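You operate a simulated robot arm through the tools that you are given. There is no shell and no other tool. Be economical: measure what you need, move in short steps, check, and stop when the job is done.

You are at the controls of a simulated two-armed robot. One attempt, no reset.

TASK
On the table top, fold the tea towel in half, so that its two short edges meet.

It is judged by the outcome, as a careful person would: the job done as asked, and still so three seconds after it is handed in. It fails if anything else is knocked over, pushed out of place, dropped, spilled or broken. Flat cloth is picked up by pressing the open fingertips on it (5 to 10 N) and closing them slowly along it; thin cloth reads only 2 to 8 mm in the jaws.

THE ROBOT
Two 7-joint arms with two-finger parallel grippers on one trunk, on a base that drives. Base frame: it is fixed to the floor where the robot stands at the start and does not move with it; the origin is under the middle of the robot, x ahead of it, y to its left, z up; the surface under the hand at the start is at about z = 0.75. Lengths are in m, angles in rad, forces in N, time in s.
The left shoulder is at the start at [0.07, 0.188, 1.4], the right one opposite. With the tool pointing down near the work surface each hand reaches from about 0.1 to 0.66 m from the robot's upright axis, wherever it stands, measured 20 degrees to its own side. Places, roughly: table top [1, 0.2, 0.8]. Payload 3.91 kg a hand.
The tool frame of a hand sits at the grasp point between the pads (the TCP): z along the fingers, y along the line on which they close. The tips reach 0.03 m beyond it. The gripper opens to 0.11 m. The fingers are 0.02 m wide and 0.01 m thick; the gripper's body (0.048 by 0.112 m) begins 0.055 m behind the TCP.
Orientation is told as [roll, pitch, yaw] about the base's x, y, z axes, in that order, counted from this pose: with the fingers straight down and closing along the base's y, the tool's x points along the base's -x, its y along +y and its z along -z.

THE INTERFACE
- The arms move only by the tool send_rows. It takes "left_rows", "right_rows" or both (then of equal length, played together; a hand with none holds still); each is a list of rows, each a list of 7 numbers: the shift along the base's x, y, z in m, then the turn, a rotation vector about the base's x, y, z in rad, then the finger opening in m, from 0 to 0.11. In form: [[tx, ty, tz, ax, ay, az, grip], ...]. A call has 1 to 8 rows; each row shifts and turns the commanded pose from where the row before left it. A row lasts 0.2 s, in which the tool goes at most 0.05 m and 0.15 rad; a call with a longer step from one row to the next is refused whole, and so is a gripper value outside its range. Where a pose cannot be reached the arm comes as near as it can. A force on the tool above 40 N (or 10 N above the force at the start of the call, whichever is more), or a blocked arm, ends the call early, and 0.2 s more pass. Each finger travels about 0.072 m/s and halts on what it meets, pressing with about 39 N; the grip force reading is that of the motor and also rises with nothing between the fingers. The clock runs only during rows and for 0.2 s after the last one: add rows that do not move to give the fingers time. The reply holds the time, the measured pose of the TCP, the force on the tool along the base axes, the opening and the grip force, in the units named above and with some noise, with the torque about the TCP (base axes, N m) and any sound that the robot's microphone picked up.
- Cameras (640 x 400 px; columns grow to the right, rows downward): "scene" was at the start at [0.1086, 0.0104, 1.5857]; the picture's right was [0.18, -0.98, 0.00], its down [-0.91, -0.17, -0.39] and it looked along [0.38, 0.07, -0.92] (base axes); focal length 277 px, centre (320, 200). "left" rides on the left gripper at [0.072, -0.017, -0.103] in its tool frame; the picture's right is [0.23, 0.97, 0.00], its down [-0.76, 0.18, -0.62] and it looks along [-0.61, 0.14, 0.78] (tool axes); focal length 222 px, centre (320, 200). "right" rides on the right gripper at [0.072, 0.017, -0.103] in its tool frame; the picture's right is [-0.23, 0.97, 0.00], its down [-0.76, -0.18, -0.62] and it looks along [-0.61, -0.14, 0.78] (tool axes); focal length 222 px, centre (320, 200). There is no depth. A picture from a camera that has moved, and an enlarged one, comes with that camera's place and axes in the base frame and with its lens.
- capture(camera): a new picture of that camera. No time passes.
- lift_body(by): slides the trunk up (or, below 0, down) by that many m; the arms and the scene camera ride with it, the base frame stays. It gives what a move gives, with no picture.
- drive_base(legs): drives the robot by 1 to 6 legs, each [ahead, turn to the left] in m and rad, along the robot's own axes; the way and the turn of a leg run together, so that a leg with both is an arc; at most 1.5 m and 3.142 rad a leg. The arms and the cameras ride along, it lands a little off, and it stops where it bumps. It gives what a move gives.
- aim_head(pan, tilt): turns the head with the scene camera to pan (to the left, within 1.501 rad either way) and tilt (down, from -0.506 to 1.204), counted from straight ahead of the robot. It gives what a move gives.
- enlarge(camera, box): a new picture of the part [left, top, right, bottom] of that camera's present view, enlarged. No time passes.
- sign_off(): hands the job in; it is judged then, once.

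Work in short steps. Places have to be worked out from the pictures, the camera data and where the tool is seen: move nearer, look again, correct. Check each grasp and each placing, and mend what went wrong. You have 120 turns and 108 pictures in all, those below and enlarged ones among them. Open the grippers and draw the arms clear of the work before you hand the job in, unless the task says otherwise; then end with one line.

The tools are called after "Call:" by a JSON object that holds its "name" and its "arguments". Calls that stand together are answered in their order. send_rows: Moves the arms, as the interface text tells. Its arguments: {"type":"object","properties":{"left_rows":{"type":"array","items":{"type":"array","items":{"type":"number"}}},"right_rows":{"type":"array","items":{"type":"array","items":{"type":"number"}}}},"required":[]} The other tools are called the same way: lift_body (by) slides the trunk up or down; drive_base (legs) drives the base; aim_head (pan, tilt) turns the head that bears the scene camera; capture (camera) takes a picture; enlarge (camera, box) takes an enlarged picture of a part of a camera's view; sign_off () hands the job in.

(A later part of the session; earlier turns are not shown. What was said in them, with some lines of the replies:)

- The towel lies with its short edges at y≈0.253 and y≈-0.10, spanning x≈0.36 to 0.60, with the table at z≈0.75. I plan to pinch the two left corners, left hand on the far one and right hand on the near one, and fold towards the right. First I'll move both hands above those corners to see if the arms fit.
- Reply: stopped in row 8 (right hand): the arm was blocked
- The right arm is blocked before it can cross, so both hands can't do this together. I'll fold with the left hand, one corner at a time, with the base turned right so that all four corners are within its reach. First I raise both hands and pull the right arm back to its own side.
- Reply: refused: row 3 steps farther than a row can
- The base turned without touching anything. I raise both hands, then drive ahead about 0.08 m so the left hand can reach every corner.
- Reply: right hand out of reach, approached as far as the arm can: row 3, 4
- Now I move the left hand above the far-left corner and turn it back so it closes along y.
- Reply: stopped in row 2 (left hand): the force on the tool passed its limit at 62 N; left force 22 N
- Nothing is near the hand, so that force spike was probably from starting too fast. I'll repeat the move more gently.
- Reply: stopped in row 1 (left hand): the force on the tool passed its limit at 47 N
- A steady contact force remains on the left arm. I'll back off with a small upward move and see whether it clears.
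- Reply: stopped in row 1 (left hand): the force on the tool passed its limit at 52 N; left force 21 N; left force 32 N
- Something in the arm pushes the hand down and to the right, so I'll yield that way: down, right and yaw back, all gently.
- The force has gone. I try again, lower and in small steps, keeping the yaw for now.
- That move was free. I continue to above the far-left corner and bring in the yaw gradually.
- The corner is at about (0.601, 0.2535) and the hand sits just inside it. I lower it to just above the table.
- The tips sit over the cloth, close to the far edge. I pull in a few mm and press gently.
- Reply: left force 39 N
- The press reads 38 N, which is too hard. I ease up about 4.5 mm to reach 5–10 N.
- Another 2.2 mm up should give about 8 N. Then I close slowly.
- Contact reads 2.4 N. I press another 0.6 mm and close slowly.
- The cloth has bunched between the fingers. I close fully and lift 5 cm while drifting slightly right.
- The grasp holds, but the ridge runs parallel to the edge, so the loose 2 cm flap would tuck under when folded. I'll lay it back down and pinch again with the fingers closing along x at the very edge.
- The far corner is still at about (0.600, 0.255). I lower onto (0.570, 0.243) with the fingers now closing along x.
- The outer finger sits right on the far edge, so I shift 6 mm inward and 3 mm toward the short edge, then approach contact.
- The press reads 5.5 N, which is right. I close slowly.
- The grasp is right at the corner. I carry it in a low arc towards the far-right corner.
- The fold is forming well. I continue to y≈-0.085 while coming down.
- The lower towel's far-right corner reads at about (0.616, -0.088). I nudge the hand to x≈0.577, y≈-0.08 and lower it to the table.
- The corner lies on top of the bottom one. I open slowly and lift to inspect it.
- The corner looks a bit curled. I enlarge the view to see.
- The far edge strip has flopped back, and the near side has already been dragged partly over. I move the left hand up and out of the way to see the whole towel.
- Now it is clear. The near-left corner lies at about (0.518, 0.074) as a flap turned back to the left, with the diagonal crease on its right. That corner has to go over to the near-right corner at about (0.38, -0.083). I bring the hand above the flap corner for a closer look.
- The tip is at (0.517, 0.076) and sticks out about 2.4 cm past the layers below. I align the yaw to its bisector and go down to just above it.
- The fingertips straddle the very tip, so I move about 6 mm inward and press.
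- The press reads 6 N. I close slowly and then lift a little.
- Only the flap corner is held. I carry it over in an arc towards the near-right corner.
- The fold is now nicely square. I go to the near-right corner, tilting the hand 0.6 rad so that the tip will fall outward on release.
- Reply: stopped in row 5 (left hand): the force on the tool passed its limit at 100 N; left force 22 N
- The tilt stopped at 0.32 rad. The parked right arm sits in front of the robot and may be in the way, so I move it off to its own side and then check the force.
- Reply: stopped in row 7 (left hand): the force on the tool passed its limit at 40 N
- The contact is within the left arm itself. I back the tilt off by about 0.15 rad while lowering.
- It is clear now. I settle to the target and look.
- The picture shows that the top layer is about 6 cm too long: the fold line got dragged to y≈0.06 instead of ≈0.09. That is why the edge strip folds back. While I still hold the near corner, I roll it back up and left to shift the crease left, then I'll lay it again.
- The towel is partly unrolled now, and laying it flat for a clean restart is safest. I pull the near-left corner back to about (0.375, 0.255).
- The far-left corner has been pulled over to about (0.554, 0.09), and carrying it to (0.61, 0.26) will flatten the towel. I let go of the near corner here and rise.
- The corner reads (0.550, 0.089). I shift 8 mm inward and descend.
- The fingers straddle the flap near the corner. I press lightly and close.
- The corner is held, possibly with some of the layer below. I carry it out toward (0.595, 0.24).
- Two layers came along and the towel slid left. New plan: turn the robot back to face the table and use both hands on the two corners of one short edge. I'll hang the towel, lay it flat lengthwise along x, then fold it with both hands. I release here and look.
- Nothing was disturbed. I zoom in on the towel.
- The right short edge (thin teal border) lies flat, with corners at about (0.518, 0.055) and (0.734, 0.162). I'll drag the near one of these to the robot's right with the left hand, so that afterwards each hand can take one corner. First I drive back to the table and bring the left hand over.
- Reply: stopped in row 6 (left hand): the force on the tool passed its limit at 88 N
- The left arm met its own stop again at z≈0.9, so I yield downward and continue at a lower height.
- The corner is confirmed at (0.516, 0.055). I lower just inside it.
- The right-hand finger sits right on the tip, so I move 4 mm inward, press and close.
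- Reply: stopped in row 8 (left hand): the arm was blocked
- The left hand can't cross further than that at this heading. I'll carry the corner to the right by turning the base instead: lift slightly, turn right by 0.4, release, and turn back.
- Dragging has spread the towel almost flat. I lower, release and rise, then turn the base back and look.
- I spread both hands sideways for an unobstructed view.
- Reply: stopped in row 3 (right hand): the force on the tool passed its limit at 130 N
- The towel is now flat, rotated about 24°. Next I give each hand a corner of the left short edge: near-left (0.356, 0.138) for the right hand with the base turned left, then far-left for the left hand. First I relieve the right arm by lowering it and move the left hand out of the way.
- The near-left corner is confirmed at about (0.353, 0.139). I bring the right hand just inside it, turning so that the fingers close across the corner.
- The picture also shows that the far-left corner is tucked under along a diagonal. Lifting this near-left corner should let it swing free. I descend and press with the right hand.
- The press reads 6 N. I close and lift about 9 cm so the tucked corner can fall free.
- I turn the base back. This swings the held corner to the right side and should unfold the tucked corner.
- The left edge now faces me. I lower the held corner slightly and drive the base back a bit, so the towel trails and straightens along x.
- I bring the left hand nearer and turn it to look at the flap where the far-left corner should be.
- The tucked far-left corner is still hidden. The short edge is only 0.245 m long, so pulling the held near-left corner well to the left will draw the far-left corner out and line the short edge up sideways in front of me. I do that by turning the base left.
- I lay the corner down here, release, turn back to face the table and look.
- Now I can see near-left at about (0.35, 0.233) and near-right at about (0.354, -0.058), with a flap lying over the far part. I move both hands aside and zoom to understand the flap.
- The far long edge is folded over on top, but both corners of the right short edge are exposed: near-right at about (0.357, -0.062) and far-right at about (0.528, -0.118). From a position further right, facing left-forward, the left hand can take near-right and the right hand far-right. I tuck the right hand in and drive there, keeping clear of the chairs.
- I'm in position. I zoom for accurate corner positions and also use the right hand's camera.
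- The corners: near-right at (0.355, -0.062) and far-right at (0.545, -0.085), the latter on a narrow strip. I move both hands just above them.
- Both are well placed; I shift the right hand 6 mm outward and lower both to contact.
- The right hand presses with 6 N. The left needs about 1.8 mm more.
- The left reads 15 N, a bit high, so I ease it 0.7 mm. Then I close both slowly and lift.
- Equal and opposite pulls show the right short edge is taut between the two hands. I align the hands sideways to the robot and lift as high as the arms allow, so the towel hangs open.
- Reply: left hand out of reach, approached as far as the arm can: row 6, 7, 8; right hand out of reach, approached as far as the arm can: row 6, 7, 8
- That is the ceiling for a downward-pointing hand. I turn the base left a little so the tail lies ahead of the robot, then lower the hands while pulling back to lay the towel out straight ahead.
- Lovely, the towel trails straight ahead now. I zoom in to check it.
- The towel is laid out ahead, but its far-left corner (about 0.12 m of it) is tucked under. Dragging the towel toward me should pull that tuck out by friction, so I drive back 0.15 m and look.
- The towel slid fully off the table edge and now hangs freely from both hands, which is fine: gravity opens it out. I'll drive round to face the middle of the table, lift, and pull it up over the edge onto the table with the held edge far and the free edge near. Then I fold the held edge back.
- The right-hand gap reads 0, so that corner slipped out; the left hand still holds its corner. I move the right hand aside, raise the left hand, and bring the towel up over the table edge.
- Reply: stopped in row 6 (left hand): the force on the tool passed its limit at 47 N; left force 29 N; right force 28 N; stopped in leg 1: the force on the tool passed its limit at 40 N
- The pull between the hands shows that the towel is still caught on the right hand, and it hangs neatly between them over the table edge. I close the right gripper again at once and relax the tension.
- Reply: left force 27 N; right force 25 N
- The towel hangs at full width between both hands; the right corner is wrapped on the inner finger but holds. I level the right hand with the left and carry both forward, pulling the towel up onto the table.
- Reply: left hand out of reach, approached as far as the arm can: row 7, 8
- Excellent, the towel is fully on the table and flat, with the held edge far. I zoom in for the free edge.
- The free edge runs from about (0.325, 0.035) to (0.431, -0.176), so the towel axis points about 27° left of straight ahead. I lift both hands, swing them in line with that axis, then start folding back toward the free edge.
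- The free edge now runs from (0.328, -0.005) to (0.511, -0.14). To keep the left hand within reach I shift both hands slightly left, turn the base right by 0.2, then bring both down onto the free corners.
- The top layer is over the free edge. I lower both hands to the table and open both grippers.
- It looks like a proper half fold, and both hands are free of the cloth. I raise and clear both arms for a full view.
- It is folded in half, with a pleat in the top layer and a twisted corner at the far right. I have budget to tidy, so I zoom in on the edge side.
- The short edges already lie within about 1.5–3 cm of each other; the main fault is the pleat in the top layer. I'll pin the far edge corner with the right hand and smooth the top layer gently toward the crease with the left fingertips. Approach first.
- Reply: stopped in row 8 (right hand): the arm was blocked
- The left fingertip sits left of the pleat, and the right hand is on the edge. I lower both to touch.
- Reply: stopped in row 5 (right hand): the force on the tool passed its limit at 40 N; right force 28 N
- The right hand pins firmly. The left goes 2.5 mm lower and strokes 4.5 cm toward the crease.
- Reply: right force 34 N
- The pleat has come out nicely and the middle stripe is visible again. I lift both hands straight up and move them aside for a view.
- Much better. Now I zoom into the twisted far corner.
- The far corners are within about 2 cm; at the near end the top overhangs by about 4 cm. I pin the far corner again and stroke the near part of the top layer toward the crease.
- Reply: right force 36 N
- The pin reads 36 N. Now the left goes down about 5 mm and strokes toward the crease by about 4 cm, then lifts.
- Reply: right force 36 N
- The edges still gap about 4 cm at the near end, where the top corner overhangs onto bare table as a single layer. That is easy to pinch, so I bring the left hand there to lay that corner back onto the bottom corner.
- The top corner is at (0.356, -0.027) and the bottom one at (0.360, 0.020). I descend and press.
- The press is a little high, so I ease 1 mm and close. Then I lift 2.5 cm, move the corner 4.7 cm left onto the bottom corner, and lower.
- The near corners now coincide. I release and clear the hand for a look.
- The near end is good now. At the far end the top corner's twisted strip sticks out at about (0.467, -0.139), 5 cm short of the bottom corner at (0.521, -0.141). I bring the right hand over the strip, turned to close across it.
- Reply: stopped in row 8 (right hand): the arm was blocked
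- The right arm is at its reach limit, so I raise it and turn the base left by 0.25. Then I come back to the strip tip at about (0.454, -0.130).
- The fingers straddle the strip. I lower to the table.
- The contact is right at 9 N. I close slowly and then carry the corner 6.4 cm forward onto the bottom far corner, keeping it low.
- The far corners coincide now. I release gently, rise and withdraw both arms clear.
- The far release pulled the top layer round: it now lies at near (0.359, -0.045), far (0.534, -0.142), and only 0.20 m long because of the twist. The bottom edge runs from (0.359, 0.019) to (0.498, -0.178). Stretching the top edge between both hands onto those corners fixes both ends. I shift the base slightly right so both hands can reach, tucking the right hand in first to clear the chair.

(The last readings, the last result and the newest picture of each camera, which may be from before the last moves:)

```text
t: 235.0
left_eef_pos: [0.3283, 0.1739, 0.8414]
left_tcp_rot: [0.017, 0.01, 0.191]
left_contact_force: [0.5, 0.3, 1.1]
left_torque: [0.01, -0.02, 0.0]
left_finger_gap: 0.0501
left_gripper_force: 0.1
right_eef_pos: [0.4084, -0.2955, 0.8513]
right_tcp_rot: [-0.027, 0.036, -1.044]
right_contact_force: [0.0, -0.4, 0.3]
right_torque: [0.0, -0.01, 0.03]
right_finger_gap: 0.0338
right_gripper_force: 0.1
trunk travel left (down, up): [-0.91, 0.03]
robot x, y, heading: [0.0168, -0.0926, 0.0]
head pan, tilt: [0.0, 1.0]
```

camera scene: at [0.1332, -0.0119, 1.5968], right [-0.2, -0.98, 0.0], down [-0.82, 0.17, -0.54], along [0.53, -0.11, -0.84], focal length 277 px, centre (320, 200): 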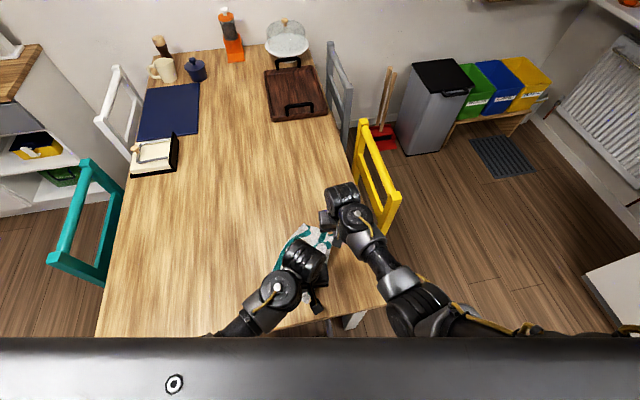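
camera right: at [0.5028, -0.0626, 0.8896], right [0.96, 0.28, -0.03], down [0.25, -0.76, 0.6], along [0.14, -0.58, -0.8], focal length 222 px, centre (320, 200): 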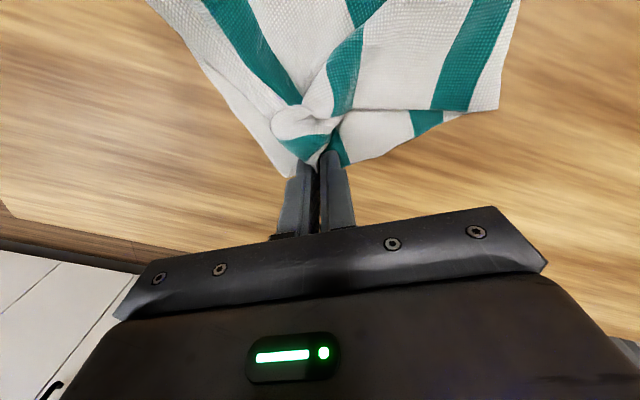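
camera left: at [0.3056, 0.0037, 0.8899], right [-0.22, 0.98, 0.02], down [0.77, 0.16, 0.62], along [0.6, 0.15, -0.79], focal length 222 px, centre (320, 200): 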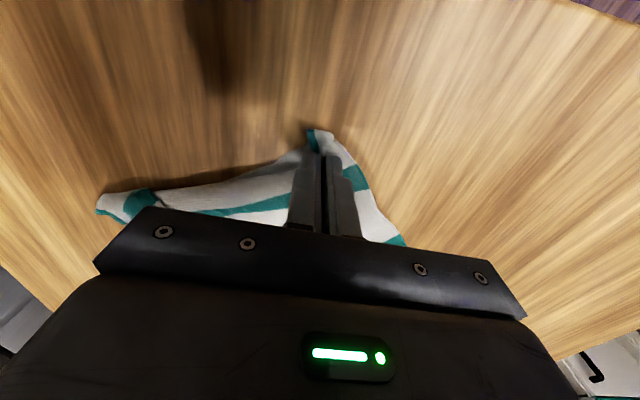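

Both hands move over their corners.

Call:
{"name": "send_rows", "arguments": {"left_rows": [[0.003, -0.012, 0, 0, 0, -0.01, 0.04], [0.006, -0.024, 0, 0, 0, -0.03, 0.03], [0.008, -0.032, 0, 0, 0, -0.03, 0.026], [0.008, -0.034, -0.005, 0, 0, -0.03, 0.026], [0.008, -0.034, -0.009, 0, 0, -0.03, 0.026], [0.008, -0.032, -0.01, 0, 0, -0.03, 0.026], [0.006, -0.026, -0.01, 0, 0, -0.02, 0.026], [0.003, -0.016, -0.007, 0, 0, -0.01, 0.026]], "right_rows": [[0.007, 0.009, 0, 0.003, 0, 0, 0.034], [0.013, 0.018, 0, 0.004, 0, 0, 0.034], [0.018, 0.024, -0.004, 0.005, 0, 0, 0.034], [0.019, 0.026, -0.006, 0.005, 0, 0, 0.034], [0.019, 0.026, -0.008, 0.005, 0, 0, 0.034], [0.018, 0.024, -0.01, 0.003, 0, 0, 0.034], [0.015, 0.02, -0.01, 0, 0, 0, 0.034], [0.009, 0.01, -0.008, 0, 0, 0, 0.034]]}}

```text
t: 237.0
left_eef_pos: [0.3783, -0.0356, 0.8023]
left_tcp_rot: [0.017, 0.011, 0.002]
left_contact_force: [-0.6, 0.6, 0.0]
left_torque: [0.02, 0.0, 0.01]
left_finger_gap: 0.0259
left_gripper_force: 0.1
right_eef_pos: [0.5335, -0.2099, 0.7891]
right_tcp_rot: [-0.058, -0.022, -1.087]
right_contact_force: [0.5, -0.4, 0.6]
right_torque: [0.05, 0.0, -0.02]
right_finger_gap: 0.034
right_gripper_force: 0.0
trunk travel left (down, up): [-0.91, 0.03]
robot x, y, heading: [0.016, -0.0913, 0.003]
head pan, tilt: [0.0, 1.0]
stopped in row 8 (right hand): the arm was blocked; the commanded pose is now the measured one
```

The right wrist's yaw limits its reach. I lift it, turn it back to a natural yaw, and turn the base slightly left.

Call:
{"name": "send_rows", "arguments": {"right_rows": [[0, -0.002, 0.008, 0.02, 0.01, 0.06, 0.034], [0, 0, 0.012, 0.02, 0.01, 0.12, 0.034], [0, 0, 0.012, 0.01, 0, 0.14, 0.034], [0, 0, 0, 0, 0, 0.145, 0.034], [0, 0, 0, 0, 0, 0.145, 0.034], [0, 0, 0, 0, 0, 0.145, 0.034], [0, 0, 0, 0, 0, 0.13, 0.034], [0, 0, 0, 0, 0, 0.08, 0.034]]}}

Call:
{"name": "drive_base", "arguments": {"legs": [[0, 0.045]]}}

Call:
{"name": "send_rows", "arguments": {"right_rows": [[-0.001, 0.004, 0, 0, 0, 0, 0.034], [-0.002, 0.008, 0, 0, 0, 0, 0.034], [-0.002, 0.011, -0.003, 0, 0, 0, 0.034], [-0.001, 0.011, -0.006, 0, 0, 0, 0.034], [-0.001, 0.009, -0.006, 0, 0, 0, 0.034], [0, 0.005, -0.004, 0, 0, 0, 0.034]]}}

```text
t: 238.8
left_eef_pos: [0.3803, -0.0365, 0.803]
left_tcp_rot: [0.018, 0.01, 0.003]
left_contact_force: [-1.1, 0.4, -0.8]
left_torque: [0.01, -0.01, 0.0]
left_finger_gap: 0.0262
left_gripper_force: 0.1
right_eef_pos: [0.5353, -0.2104, 0.8201]
right_tcp_rot: [-0.045, 0.032, -0.119]
right_contact_force: [0.1, 0.0, -0.4]
right_torque: [-0.02, 0.0, -0.04]
right_finger_gap: 0.0341
right_gripper_force: 0.1
trunk travel left (down, up): [-0.91, 0.03]
robot x, y, heading: [0.0144, -0.0915, 0.004]
head pan, tilt: [0.0, 1.0]
```

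```text
t: 239.6
left_eef_pos: [0.3767, -0.0206, 0.8013]
left_tcp_rot: [0.016, 0.011, 0.047]
left_contact_force: [0.1, -0.6, -0.5]
left_torque: [0.04, 0.03, 0.01]
left_finger_gap: 0.0258
left_gripper_force: 0.1
right_eef_pos: [0.5399, -0.1882, 0.8187]
right_tcp_rot: [-0.044, 0.032, -0.075]
right_contact_force: [-1.2, 0.0, -0.6]
right_torque: [0.04, 0.01, -0.01]
right_finger_gap: 0.0338
right_gripper_force: 0.0
trunk travel left (down, up): [-0.91, 0.03]
robot x, y, heading: [0.0154, -0.0932, 0.049]
head pan, tilt: [0.0, 1.0]
```

```text
t: 241.0
left_eef_pos: [0.3764, -0.0184, 0.801]
left_tcp_rot: [0.015, 0.01, 0.047]
left_contact_force: [0.2, -0.3, 0.0]
left_torque: [0.02, 0.03, 0.0]
left_finger_gap: 0.026
left_gripper_force: 0.1
right_eef_pos: [0.5317, -0.137, 0.8007]
right_tcp_rot: [-0.046, 0.032, -0.076]
right_contact_force: [0.4, -0.7, -0.8]
right_torque: [0.01, -0.02, -0.03]
right_finger_gap: 0.0338
right_gripper_force: 0.0
trunk travel left (down, up): [-0.91, 0.03]
robot x, y, heading: [0.0163, -0.0959, 0.049]
head pan, tilt: [0.0, 1.0]
```

Both can reach now. I set the left back over its corner and lower both, the right a touch higher so it only takes the bunched strip.

Call:
{"name": "send_rows", "arguments": {"left_rows": [[0.001, -0.006, -0.002, 0, 0, 0, 0.026], [0, -0.008, -0.006, 0, 0, 0, 0.026], [0, -0.004, -0.006, 0, 0, 0, 0.026], [0, 0, -0.003, 0, 0, 0, 0.026], [0, 0, -0.001, 0, 0, 0, 0.026], [0, 0, 0, 0, 0, 0, 0.026]], "right_rows": [[-0.002, 0, -0.004, 0, 0, 0, 0.034], [-0.002, 0, -0.005, 0, 0, 0, 0.034], [-0.001, 0, -0.004, 0, 0, 0, 0.034], [0, 0, -0.002, 0, 0, 0, 0.034], [0, 0, -0.001, 0, 0, 0, 0.034], [0, 0, 0, 0, 0, 0, 0.034]]}}

```text
t: 242.4
left_eef_pos: [0.3766, -0.0373, 0.7838]
left_tcp_rot: [0.019, 0.012, 0.049]
left_contact_force: [-1.5, -0.9, 0.4]
left_torque: [0.0, -0.02, -0.04]
left_finger_gap: 0.0261
left_gripper_force: 0.1
right_eef_pos: [0.5267, -0.1445, 0.7826]
right_tcp_rot: [-0.053, 0.033, -0.079]
right_contact_force: [-0.7, -0.1, 0.2]
right_torque: [0.0, -0.01, 0.01]
right_finger_gap: 0.0341
right_gripper_force: 0.1
trunk travel left (down, up): [-0.91, 0.03]
robot x, y, heading: [0.0164, -0.0887, 0.044]
head pan, tilt: [0.0, 1.0]
```

I press the left about 1.6 mm more, then close both slowly.

Call:
{"name": "send_rows", "arguments": {"left_rows": [[0, 0, -0.0016, 0, 0, 0, 0.026], [0, 0, 0, 0, 0, 0, 0.022], [0, 0, 0, 0, 0, 0, 0.017], [0, 0, 0, 0, 0, 0, 0.012], [0, 0, 0, 0, 0, 0, 0.007], [0, 0, 0, 0, 0, 0, 0.002], [0, 0, 0, 0, 0, 0, 0], [0, 0, 0.003, 0, 0, 0, 0]], "right_rows": [[0, 0, -0.0005, 0, 0, 0, 0.034], [0, 0, 0, 0, 0, 0, 0.028], [0, 0, 0, 0, 0, 0, 0.022], [0, 0, 0, 0, 0, 0, 0.016], [0, 0, 0, 0, 0, 0, 0.01], [0, 0, 0, 0, 0, 0, 0.004], [0, 0, 0, 0, 0, 0, 0], [0, 0, 0.003, 0, 0, 0, 0]]}}

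```text
t: 244.2
left_eef_pos: [0.3777, -0.0382, 0.7845]
left_tcp_rot: [0.017, 0.01, 0.048]
left_contact_force: [0.2, -1.7, 4.8]
left_torque: [-0.02, -0.01, -0.03]
left_finger_gap: 0.0032
left_gripper_force: 38.9
right_eef_pos: [0.5311, -0.1417, 0.789]
right_tcp_rot: [-0.049, 0.025, -0.079]
right_contact_force: [0.2, -0.4, 0.6]
right_torque: [-0.01, -0.02, 0.02]
right_finger_gap: 0.002
right_gripper_force: 39.6
trunk travel left (down, up): [-0.91, 0.03]
robot x, y, heading: [0.016, -0.0927, 0.046]
head pan, tilt: [0.0, 1.0]
```

Both jaws hold cloth (3.2 and 2.0 mm). I lift slightly and stretch the edge onto the bottom edge's corners: left hand to y≈0.022, right hand to (0.497, -0.172).

Call:
{"name": "send_rows", "arguments": {"left_rows": [[0, 0.002, 0.008, 0, 0, 0, 0], [0, 0.007, 0.006, 0, 0, 0, 0], [0, 0.011, 0, 0, 0, 0, 0], [0, 0.012, 0, 0, 0, 0, 0], [0, 0.012, 0, 0, 0, 0, 0], [0, 0.01, -0.004, 0, 0, 0, 0], [0, 0.006, -0.007, 0, 0, 0, 0], [0, 0, -0.003, 0, 0, 0, 0]], "right_rows": [[-0.001, -0.001, 0.006, 0, 0, 0, 0], [-0.004, -0.003, 0.006, 0, 0, 0, 0], [-0.006, -0.005, 0, 0, 0, 0, 0], [-0.007, -0.006, 0, 0, 0, 0, 0], [-0.007, -0.006, 0, 0, 0, 0, 0], [-0.006, -0.005, -0.004, 0, 0, 0, 0], [-0.003, -0.004, -0.008, 0, 0, 0, 0], [0, 0, -0.005, 0, 0, 0, 0]]}}

```text
t: 246.0
left_eef_pos: [0.3791, 0.0204, 0.7856]
left_tcp_rot: [0.013, 0.007, 0.043]
left_contact_force: [12.5, -25.6, 3.3]
left_torque: [-0.83, -0.42, -0.14]
left_finger_gap: 0.0023
left_gripper_force: 38.8
right_eef_pos: [0.4905, -0.168, 0.7821]
right_tcp_rot: [-0.045, 0.034, -0.073]
right_contact_force: [-13.3, 25.2, -0.4]
right_torque: [0.59, 0.31, -0.32]
right_finger_gap: 0.0019
right_gripper_force: 38.8
trunk travel left (down, up): [-0.91, 0.03]
robot x, y, heading: [0.0145, -0.0932, 0.048]
head pan, tilt: [0.0, 1.0]
```

A 28 N pull between the hands means the top edge is now straight and taut along the bottom edge. I relax a little, open both gently, lift straight up and withdraw.

Call:
{"name": "send_rows", "arguments": {"left_rows": [[0.001, -0.002, 0, 0, 0, 0, 0], [0.001, -0.002, -0.002, 0, 0, 0, 0], [0, 0, 0, 0, 0, 0, 0.006], [0, 0, 0, 0, 0, 0, 0.014], [0, 0, 0, 0, 0, 0, 0.022], [0, 0, 0.008, 0, 0, 0, 0.026], [0, 0, 0.016, 0, 0, 0, 0.026], [0, 0, 0.018, 0, 0, 0, 0.026]], "right_rows": [[-0.001, 0.002, 0, 0, 0, 0, 0], [0, 0.001, 0, 0, 0, 0, 0], [0, 0, 0, 0, 0, 0, 0.006], [0, 0, 0, 0, 0, 0, 0.014], [0, 0, 0, 0, 0, 0, 0.022], [0, 0, 0.008, 0, 0, 0, 0.026], [0, 0, 0.016, 0, 0, 0, 0.026], [0, 0, 0.018, 0, 0, 0, 0.026]]}}

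Call:
{"name": "send_rows", "arguments": {"left_rows": [[0, 0.008, 0.008, 0, 0, 0, 0.03], [0, 0.018, 0.004, 0, 0, 0, 0.04], [0, 0.026, 0, 0, 0, 0, 0.05], [-0.003, 0.03, 0, 0, 0, 0, 0.05], [-0.004, 0.03, 0, 0, 0, 0, 0.05], [-0.004, 0.03, 0, 0, 0, 0, 0.05], [-0.003, 0.025, 0, 0, 0, 0, 0.05], [0, 0.012, 0, 0, 0, 0, 0.05]], "right_rows": [[-0.002, -0.004, 0.008, 0, 0, 0, 0.03], [-0.006, -0.008, 0.004, 0, 0, 0, 0.04], [-0.01, -0.012, 0, 0, 0, 0, 0.05], [-0.012, -0.014, 0, 0, 0, 0, 0.05], [-0.012, -0.014, 0, 0, 0, 0, 0.05], [-0.012, -0.014, 0, 0, 0, 0, 0.05], [-0.01, -0.01, 0, 0, 0, 0, 0.05], [-0.004, -0.004, 0, 0, 0, 0, 0.05]]}}

Call:
{"name": "enlarge", "arguments": {"camera": "scene", "box": [220, 165, 400, 310]}}

```text
t: 247.8
left_eef_pos: [0.3777, 0.0185, 0.8231]
left_tcp_rot: [0.019, 0.012, 0.045]
left_contact_force: [-0.2, 0.3, 0.3]
left_torque: [0.0, 0.01, -0.03]
left_finger_gap: 0.0261
left_gripper_force: 0.0
right_eef_pos: [0.4923, -0.1674, 0.8236]
right_tcp_rot: [-0.044, 0.033, -0.076]
right_contact_force: [0.2, -0.8, 0.0]
right_torque: [-0.02, -0.02, 0.01]
right_finger_gap: 0.0258
right_gripper_force: 0.0
trunk travel left (down, up): [-0.91, 0.03]
robot x, y, heading: [0.0147, -0.0919, 0.047]
head pan, tilt: [0.0, 1.0]
```

```text
t: 249.6
left_eef_pos: [0.3665, 0.1981, 0.839]
left_tcp_rot: [0.016, 0.01, 0.045]
left_contact_force: [-0.6, -0.1, 0.1]
left_torque: [-0.03, 0.01, -0.02]
left_finger_gap: 0.0497
left_gripper_force: 0.0
right_eef_pos: [0.4234, -0.2477, 0.836]
right_tcp_rot: [-0.046, 0.034, -0.075]
right_contact_force: [0.1, -0.2, 0.0]
right_torque: [-0.04, 0.02, -0.02]
right_finger_gap: 0.0503
right_gripper_force: 0.0
trunk travel left (down, up): [-0.91, 0.03]
robot x, y, heading: [0.0163, -0.0947, 0.046]
head pan, tilt: [0.0, 1.0]
```

```text
2.76 times, centred on (310, 238) of scene
camera zoom: at [0.1365, -0.0878, 1.5967], right [0.05, -1.0, 0.0], down [-0.84, -0.04, -0.54], along [0.54, 0.03, -0.84], focal length 764 px, centre (348, 97)
```

zoom: 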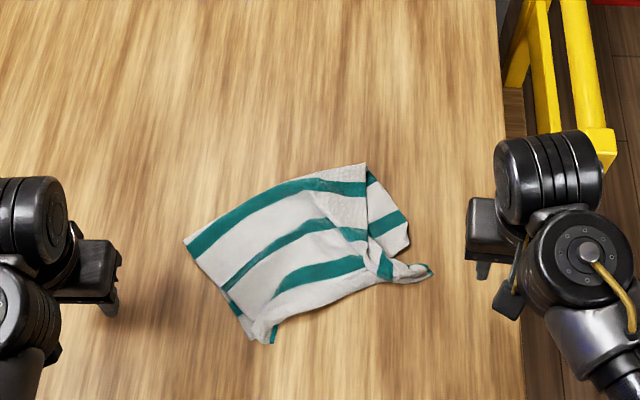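

The top edge now lies evenly about 3 cm beyond the bottom edge at both ends: top corners at (0.359, 0.009) and (0.446, -0.163), bottom at (0.361, 0.037) and (0.477, -0.140). One last small correction: pinch both top corners and shift them together those 3 cm.

Call:
{"name": "send_rows", "arguments": {"left_rows": [[0, -0.012, 0, 0, 0, 0, 0.03], [0.001, -0.022, 0, 0, 0, 0, 0.024], [0.001, -0.03, -0.002, 0, 0, 0, 0.024], [0.001, -0.032, -0.005, 0, 0, 0, 0.024], [0.001, -0.032, -0.008, 0, 0, 0, 0.024], [0.001, -0.03, -0.009, 0, 0, 0, 0.024], [0.001, -0.026, -0.009, 0, 0, 0, 0.024], [0, -0.016, -0.006, 0, 0, 0, 0.024]], "right_rows": [[0.001, 0.005, 0, 0.005, -0.005, 0, 0.03], [0.003, 0.011, 0, 0.005, -0.005, 0, 0.026], [0.004, 0.015, -0.002, 0.01, -0.005, 0, 0.026], [0.004, 0.017, -0.005, 0.01, -0.005, 0, 0.026], [0.004, 0.017, -0.007, 0.01, -0.005, 0, 0.026], [0.004, 0.016, -0.008, 0, -0.005, 0, 0.026], [0.004, 0.014, -0.008, 0, 0, 0, 0.026], [0.002, 0.008, -0.006, 0, 0, 0, 0.026]]}}

Call:
{"name": "send_rows", "arguments": {"left_rows": [[0, 0, -0.006, 0, 0, 0, 0.024], [0, 0, -0.006, 0, 0, 0, 0.024], [0, 0, -0.004, 0, 0, 0, 0.024], [0, 0, -0.001, 0, 0, 0, 0.024], [0, 0, 0, 0, 0, 0, 0.024]], "right_rows": [[0, 0, -0.006, 0, 0, 0, 0.026], [0, 0, -0.006, 0, 0, 0, 0.026], [0, 0, -0.004, 0, 0, 0, 0.026], [0, 0, -0.001, 0, 0, 0, 0.026], [0, 0, 0, 0, 0, 0, 0.026]]}}

```text
t: 251.4
left_eef_pos: [0.3717, -0.001, 0.7979]
left_tcp_rot: [0.016, 0.011, 0.048]
left_contact_force: [-0.5, 0.7, -0.2]
left_torque: [-0.01, 0.01, 0.02]
left_finger_gap: 0.024
left_gripper_force: 0.0
right_eef_pos: [0.4496, -0.1418, 0.8005]
right_tcp_rot: [-0.004, 0.005, -0.074]
right_contact_force: [-0.3, 0.9, 0.3]
right_torque: [0.02, 0.0, -0.02]
right_finger_gap: 0.026
right_gripper_force: 0.1
trunk travel left (down, up): [-0.91, 0.03]
robot x, y, heading: [0.0135, -0.0961, 0.049]
head pan, tilt: [0.0, 1.0]
```

```text
t: 252.6
left_eef_pos: [0.3726, -0.0036, 0.783]
left_tcp_rot: [0.017, 0.007, 0.047]
left_contact_force: [1.8, 1.4, 14.9]
left_torque: [0.33, -0.05, -0.04]
left_finger_gap: 0.0248
left_gripper_force: 0.8
right_eef_pos: [0.4499, -0.1431, 0.7837]
right_tcp_rot: [-0.002, 0.004, -0.075]
right_contact_force: [0.3, -0.7, 1.6]
right_torque: [-0.01, -0.04, 0.01]
right_finger_gap: 0.0259
right_gripper_force: 0.0
trunk travel left (down, up): [-0.91, 0.03]
robot x, y, heading: [0.0184, -0.0952, 0.049]
head pan, tilt: [0.0, 1.0]
```

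The left reads 15 N and I ease it slightly; the right goes 0.8 mm lower. Then I close both slowly.

Call:
{"name": "send_rows", "arguments": {"left_rows": [[0, 0, 0.0008, 0, 0, 0, 0.024], [0, 0, 0, 0, 0, 0, 0.02], [0, 0, 0, 0, 0, 0, 0.015], [0, 0, 0, 0, 0, 0, 0.01], [0, 0, 0, 0, 0, 0, 0.005], [0, 0, 0, 0, 0, 0, 0], [0, 0, 0, 0, 0, 0, 0], [0, 0, 0.005, 0, 0, 0, 0]], "right_rows": [[0, 0, -0.0008, 0, 0, 0, 0.026], [0, 0, 0, 0, 0, 0, 0.021], [0, 0, 0, 0, 0, 0, 0.016], [0, 0, 0, 0, 0, 0, 0.011], [0, 0, 0, 0, 0, 0, 0.006], [0, 0, 0, 0, 0, 0, 0], [0, 0, 0, 0, 0, 0, 0], [0, 0, 0.005, 0, 0, 0, 0]]}}

```text
t: 254.4
left_eef_pos: [0.3721, -0.0023, 0.7855]
left_tcp_rot: [0.017, 0.015, 0.045]
left_contact_force: [0.5, -0.6, -0.1]
left_torque: [-0.03, 0.01, -0.04]
left_finger_gap: 0.0026
left_gripper_force: 39.3
right_eef_pos: [0.4509, -0.1425, 0.786]
right_tcp_rot: [-0.002, 0.004, -0.075]
right_contact_force: [-0.3, 0.5, 0.3]
right_torque: [0.0, -0.01, 0.01]
right_finger_gap: 0.0014
right_gripper_force: 38.7
trunk travel left (down, up): [-0.91, 0.03]
robot x, y, heading: [0.014, -0.0899, 0.049]
head pan, tilt: [0.0, 1.0]
```

Both hold. I lift 1.5 cm, shift both about 3 cm toward the crease, lower, and release.

Call:
{"name": "send_rows", "arguments": {"left_rows": [[0, 0, 0.008, 0, 0, 0, 0], [0, 0.004, 0.006, 0, 0, 0, 0], [0.001, 0.008, 0, 0, 0, 0, 0], [0.001, 0.009, 0, 0, 0, 0, 0], [0.001, 0.007, -0.004, 0, 0, 0, 0], [0.001, 0.002, -0.008, 0, 0, 0, 0], [0, 0, -0.005, 0, 0, 0, 0], [0, 0, 0, 0, 0, 0, 0]], "right_rows": [[0, 0, 0.008, 0, 0, 0, 0], [0.004, 0.002, 0.006, 0, 0, 0, 0], [0.008, 0.004, 0, 0, 0, 0, 0], [0.008, 0.004, 0, 0, 0, 0, 0], [0.007, 0.004, -0.004, 0, 0, 0, 0], [0.003, 0.002, -0.008, 0, 0, 0, 0], [0, 0, -0.004, 0, 0, 0, 0], [0, 0, 0, 0, 0, 0, 0]]}}

Call:
{"name": "send_rows", "arguments": {"left_rows": [[0, 0, 0, 0, 0, 0, 0.006], [0, 0, 0, 0, 0, 0, 0.014], [0, 0, 0, 0, 0, 0, 0.022], [0, 0, 0.006, 0, 0, 0, 0.024], [0, 0, 0.014, 0, 0, 0, 0.024], [0, 0, 0.018, 0, 0, 0, 0.024], [0, 0.006, 0.014, 0, 0, 0, 0.03], [0, 0.014, 0.005, 0, 0, 0, 0.04]], "right_rows": [[0, 0, 0, 0, 0, 0, 0.006], [0, 0, 0, 0, 0, 0, 0.014], [0, 0, 0, 0, 0, 0, 0.022], [0, 0, 0.006, 0, 0, 0, 0.024], [0, 0, 0.014, 0, 0, 0, 0.024], [0, 0, 0.018, 0, 0, 0, 0.024], [-0.002, -0.006, 0.014, 0, 0, 0, 0.03], [-0.005, -0.01, 0.003, 0, 0, 0, 0.04]]}}

Call:
{"name": "send_rows", "arguments": {"left_rows": [[0, 0.022, 0, 0, 0, 0, 0.05], [0, 0.028, 0, 0, 0, 0, 0.05], [0, 0.03, 0, 0, 0, 0, 0.05], [0, 0.03, 0, 0, 0, 0, 0.05], [0, 0.03, 0, 0, 0, 0, 0.05], [0, 0.02, 0, 0, 0, 0, 0.05], [0, 0.01, 0, 0, 0, 0, 0.05]], "right_rows": [[-0.008, -0.012, 0, 0, 0, 0, 0.05], [-0.01, -0.015, 0, 0, 0, 0, 0.05], [-0.01, -0.018, 0, 0, 0, 0, 0.05], [-0.01, -0.018, 0, 0, 0, 0, 0.05], [-0.008, -0.015, 0, 0, 0, 0, 0.05], [-0.004, -0.008, 0, 0, 0, 0, 0.05], [0, 0, 0, 0, 0, 0, 0.05]]}}

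```text
t: 256.2
left_eef_pos: [0.3749, 0.0273, 0.7851]
left_tcp_rot: [0.014, 0.008, 0.046]
left_contact_force: [10.5, -19.8, -1.7]
left_torque: [-0.38, -0.16, -0.25]
left_finger_gap: 0.0027
left_gripper_force: 39.0
right_eef_pos: [0.4758, -0.1315, 0.7836]
right_tcp_rot: [-0.012, 0.007, -0.073]
right_contact_force: [-11.7, 23.2, 21.3]
right_torque: [0.82, 0.54, -0.11]
right_finger_gap: 0.0015
right_gripper_force: 39.1
trunk travel left (down, up): [-0.91, 0.03]
robot x, y, heading: [0.0138, -0.0935, 0.048]
head pan, tilt: [0.0, 1.0]
```

```text
t: 258.0
left_eef_pos: [0.3763, 0.0478, 0.841]
left_tcp_rot: [0.018, 0.009, 0.047]
left_contact_force: [0.6, -0.7, -0.4]
left_torque: [0.01, -0.01, -0.02]
left_finger_gap: 0.0401
left_gripper_force: 0.1
right_eef_pos: [0.4717, -0.1422, 0.8416]
right_tcp_rot: [-0.004, 0.006, -0.075]
right_contact_force: [-0.1, 0.1, 0.9]
right_torque: [0.01, 0.0, 0.02]
right_finger_gap: 0.04
right_gripper_force: 0.0
trunk travel left (down, up): [-0.91, 0.03]
robot x, y, heading: [0.0143, -0.0926, 0.053]
head pan, tilt: [0.0, 1.0]
```

```text
t: 259.6
left_eef_pos: [0.3749, 0.2165, 0.8398]
left_tcp_rot: [0.017, 0.01, 0.045]
left_contact_force: [-0.1, 0.3, 0.1]
left_torque: [-0.03, 0.04, 0.01]
left_finger_gap: 0.05
left_gripper_force: 0.0
right_eef_pos: [0.4233, -0.2283, 0.8402]
right_tcp_rot: [-0.005, 0.005, -0.075]
right_contact_force: [0.1, 0.4, 0.1]
right_torque: [0.05, -0.02, -0.01]
right_finger_gap: 0.0499
right_gripper_force: 0.1
trunk travel left (down, up): [-0.91, 0.03]
robot x, y, heading: [0.015, -0.0956, 0.052]
head pan, tilt: [0.0, 1.0]
```

Both corners were laid over the bottom edge's corners, going by the last picture. Both grippers are open and clear of the towel, and my pictures are used up, so I hand it in.

Call:
{"name": "sign_off", "arguments": {}}

```text
The job is handed in.
```

I folded the tea towel in half and laid its short edges together, but I had no pictures left to check after the last 3 cm correction, and the far corner may still be a little creased.
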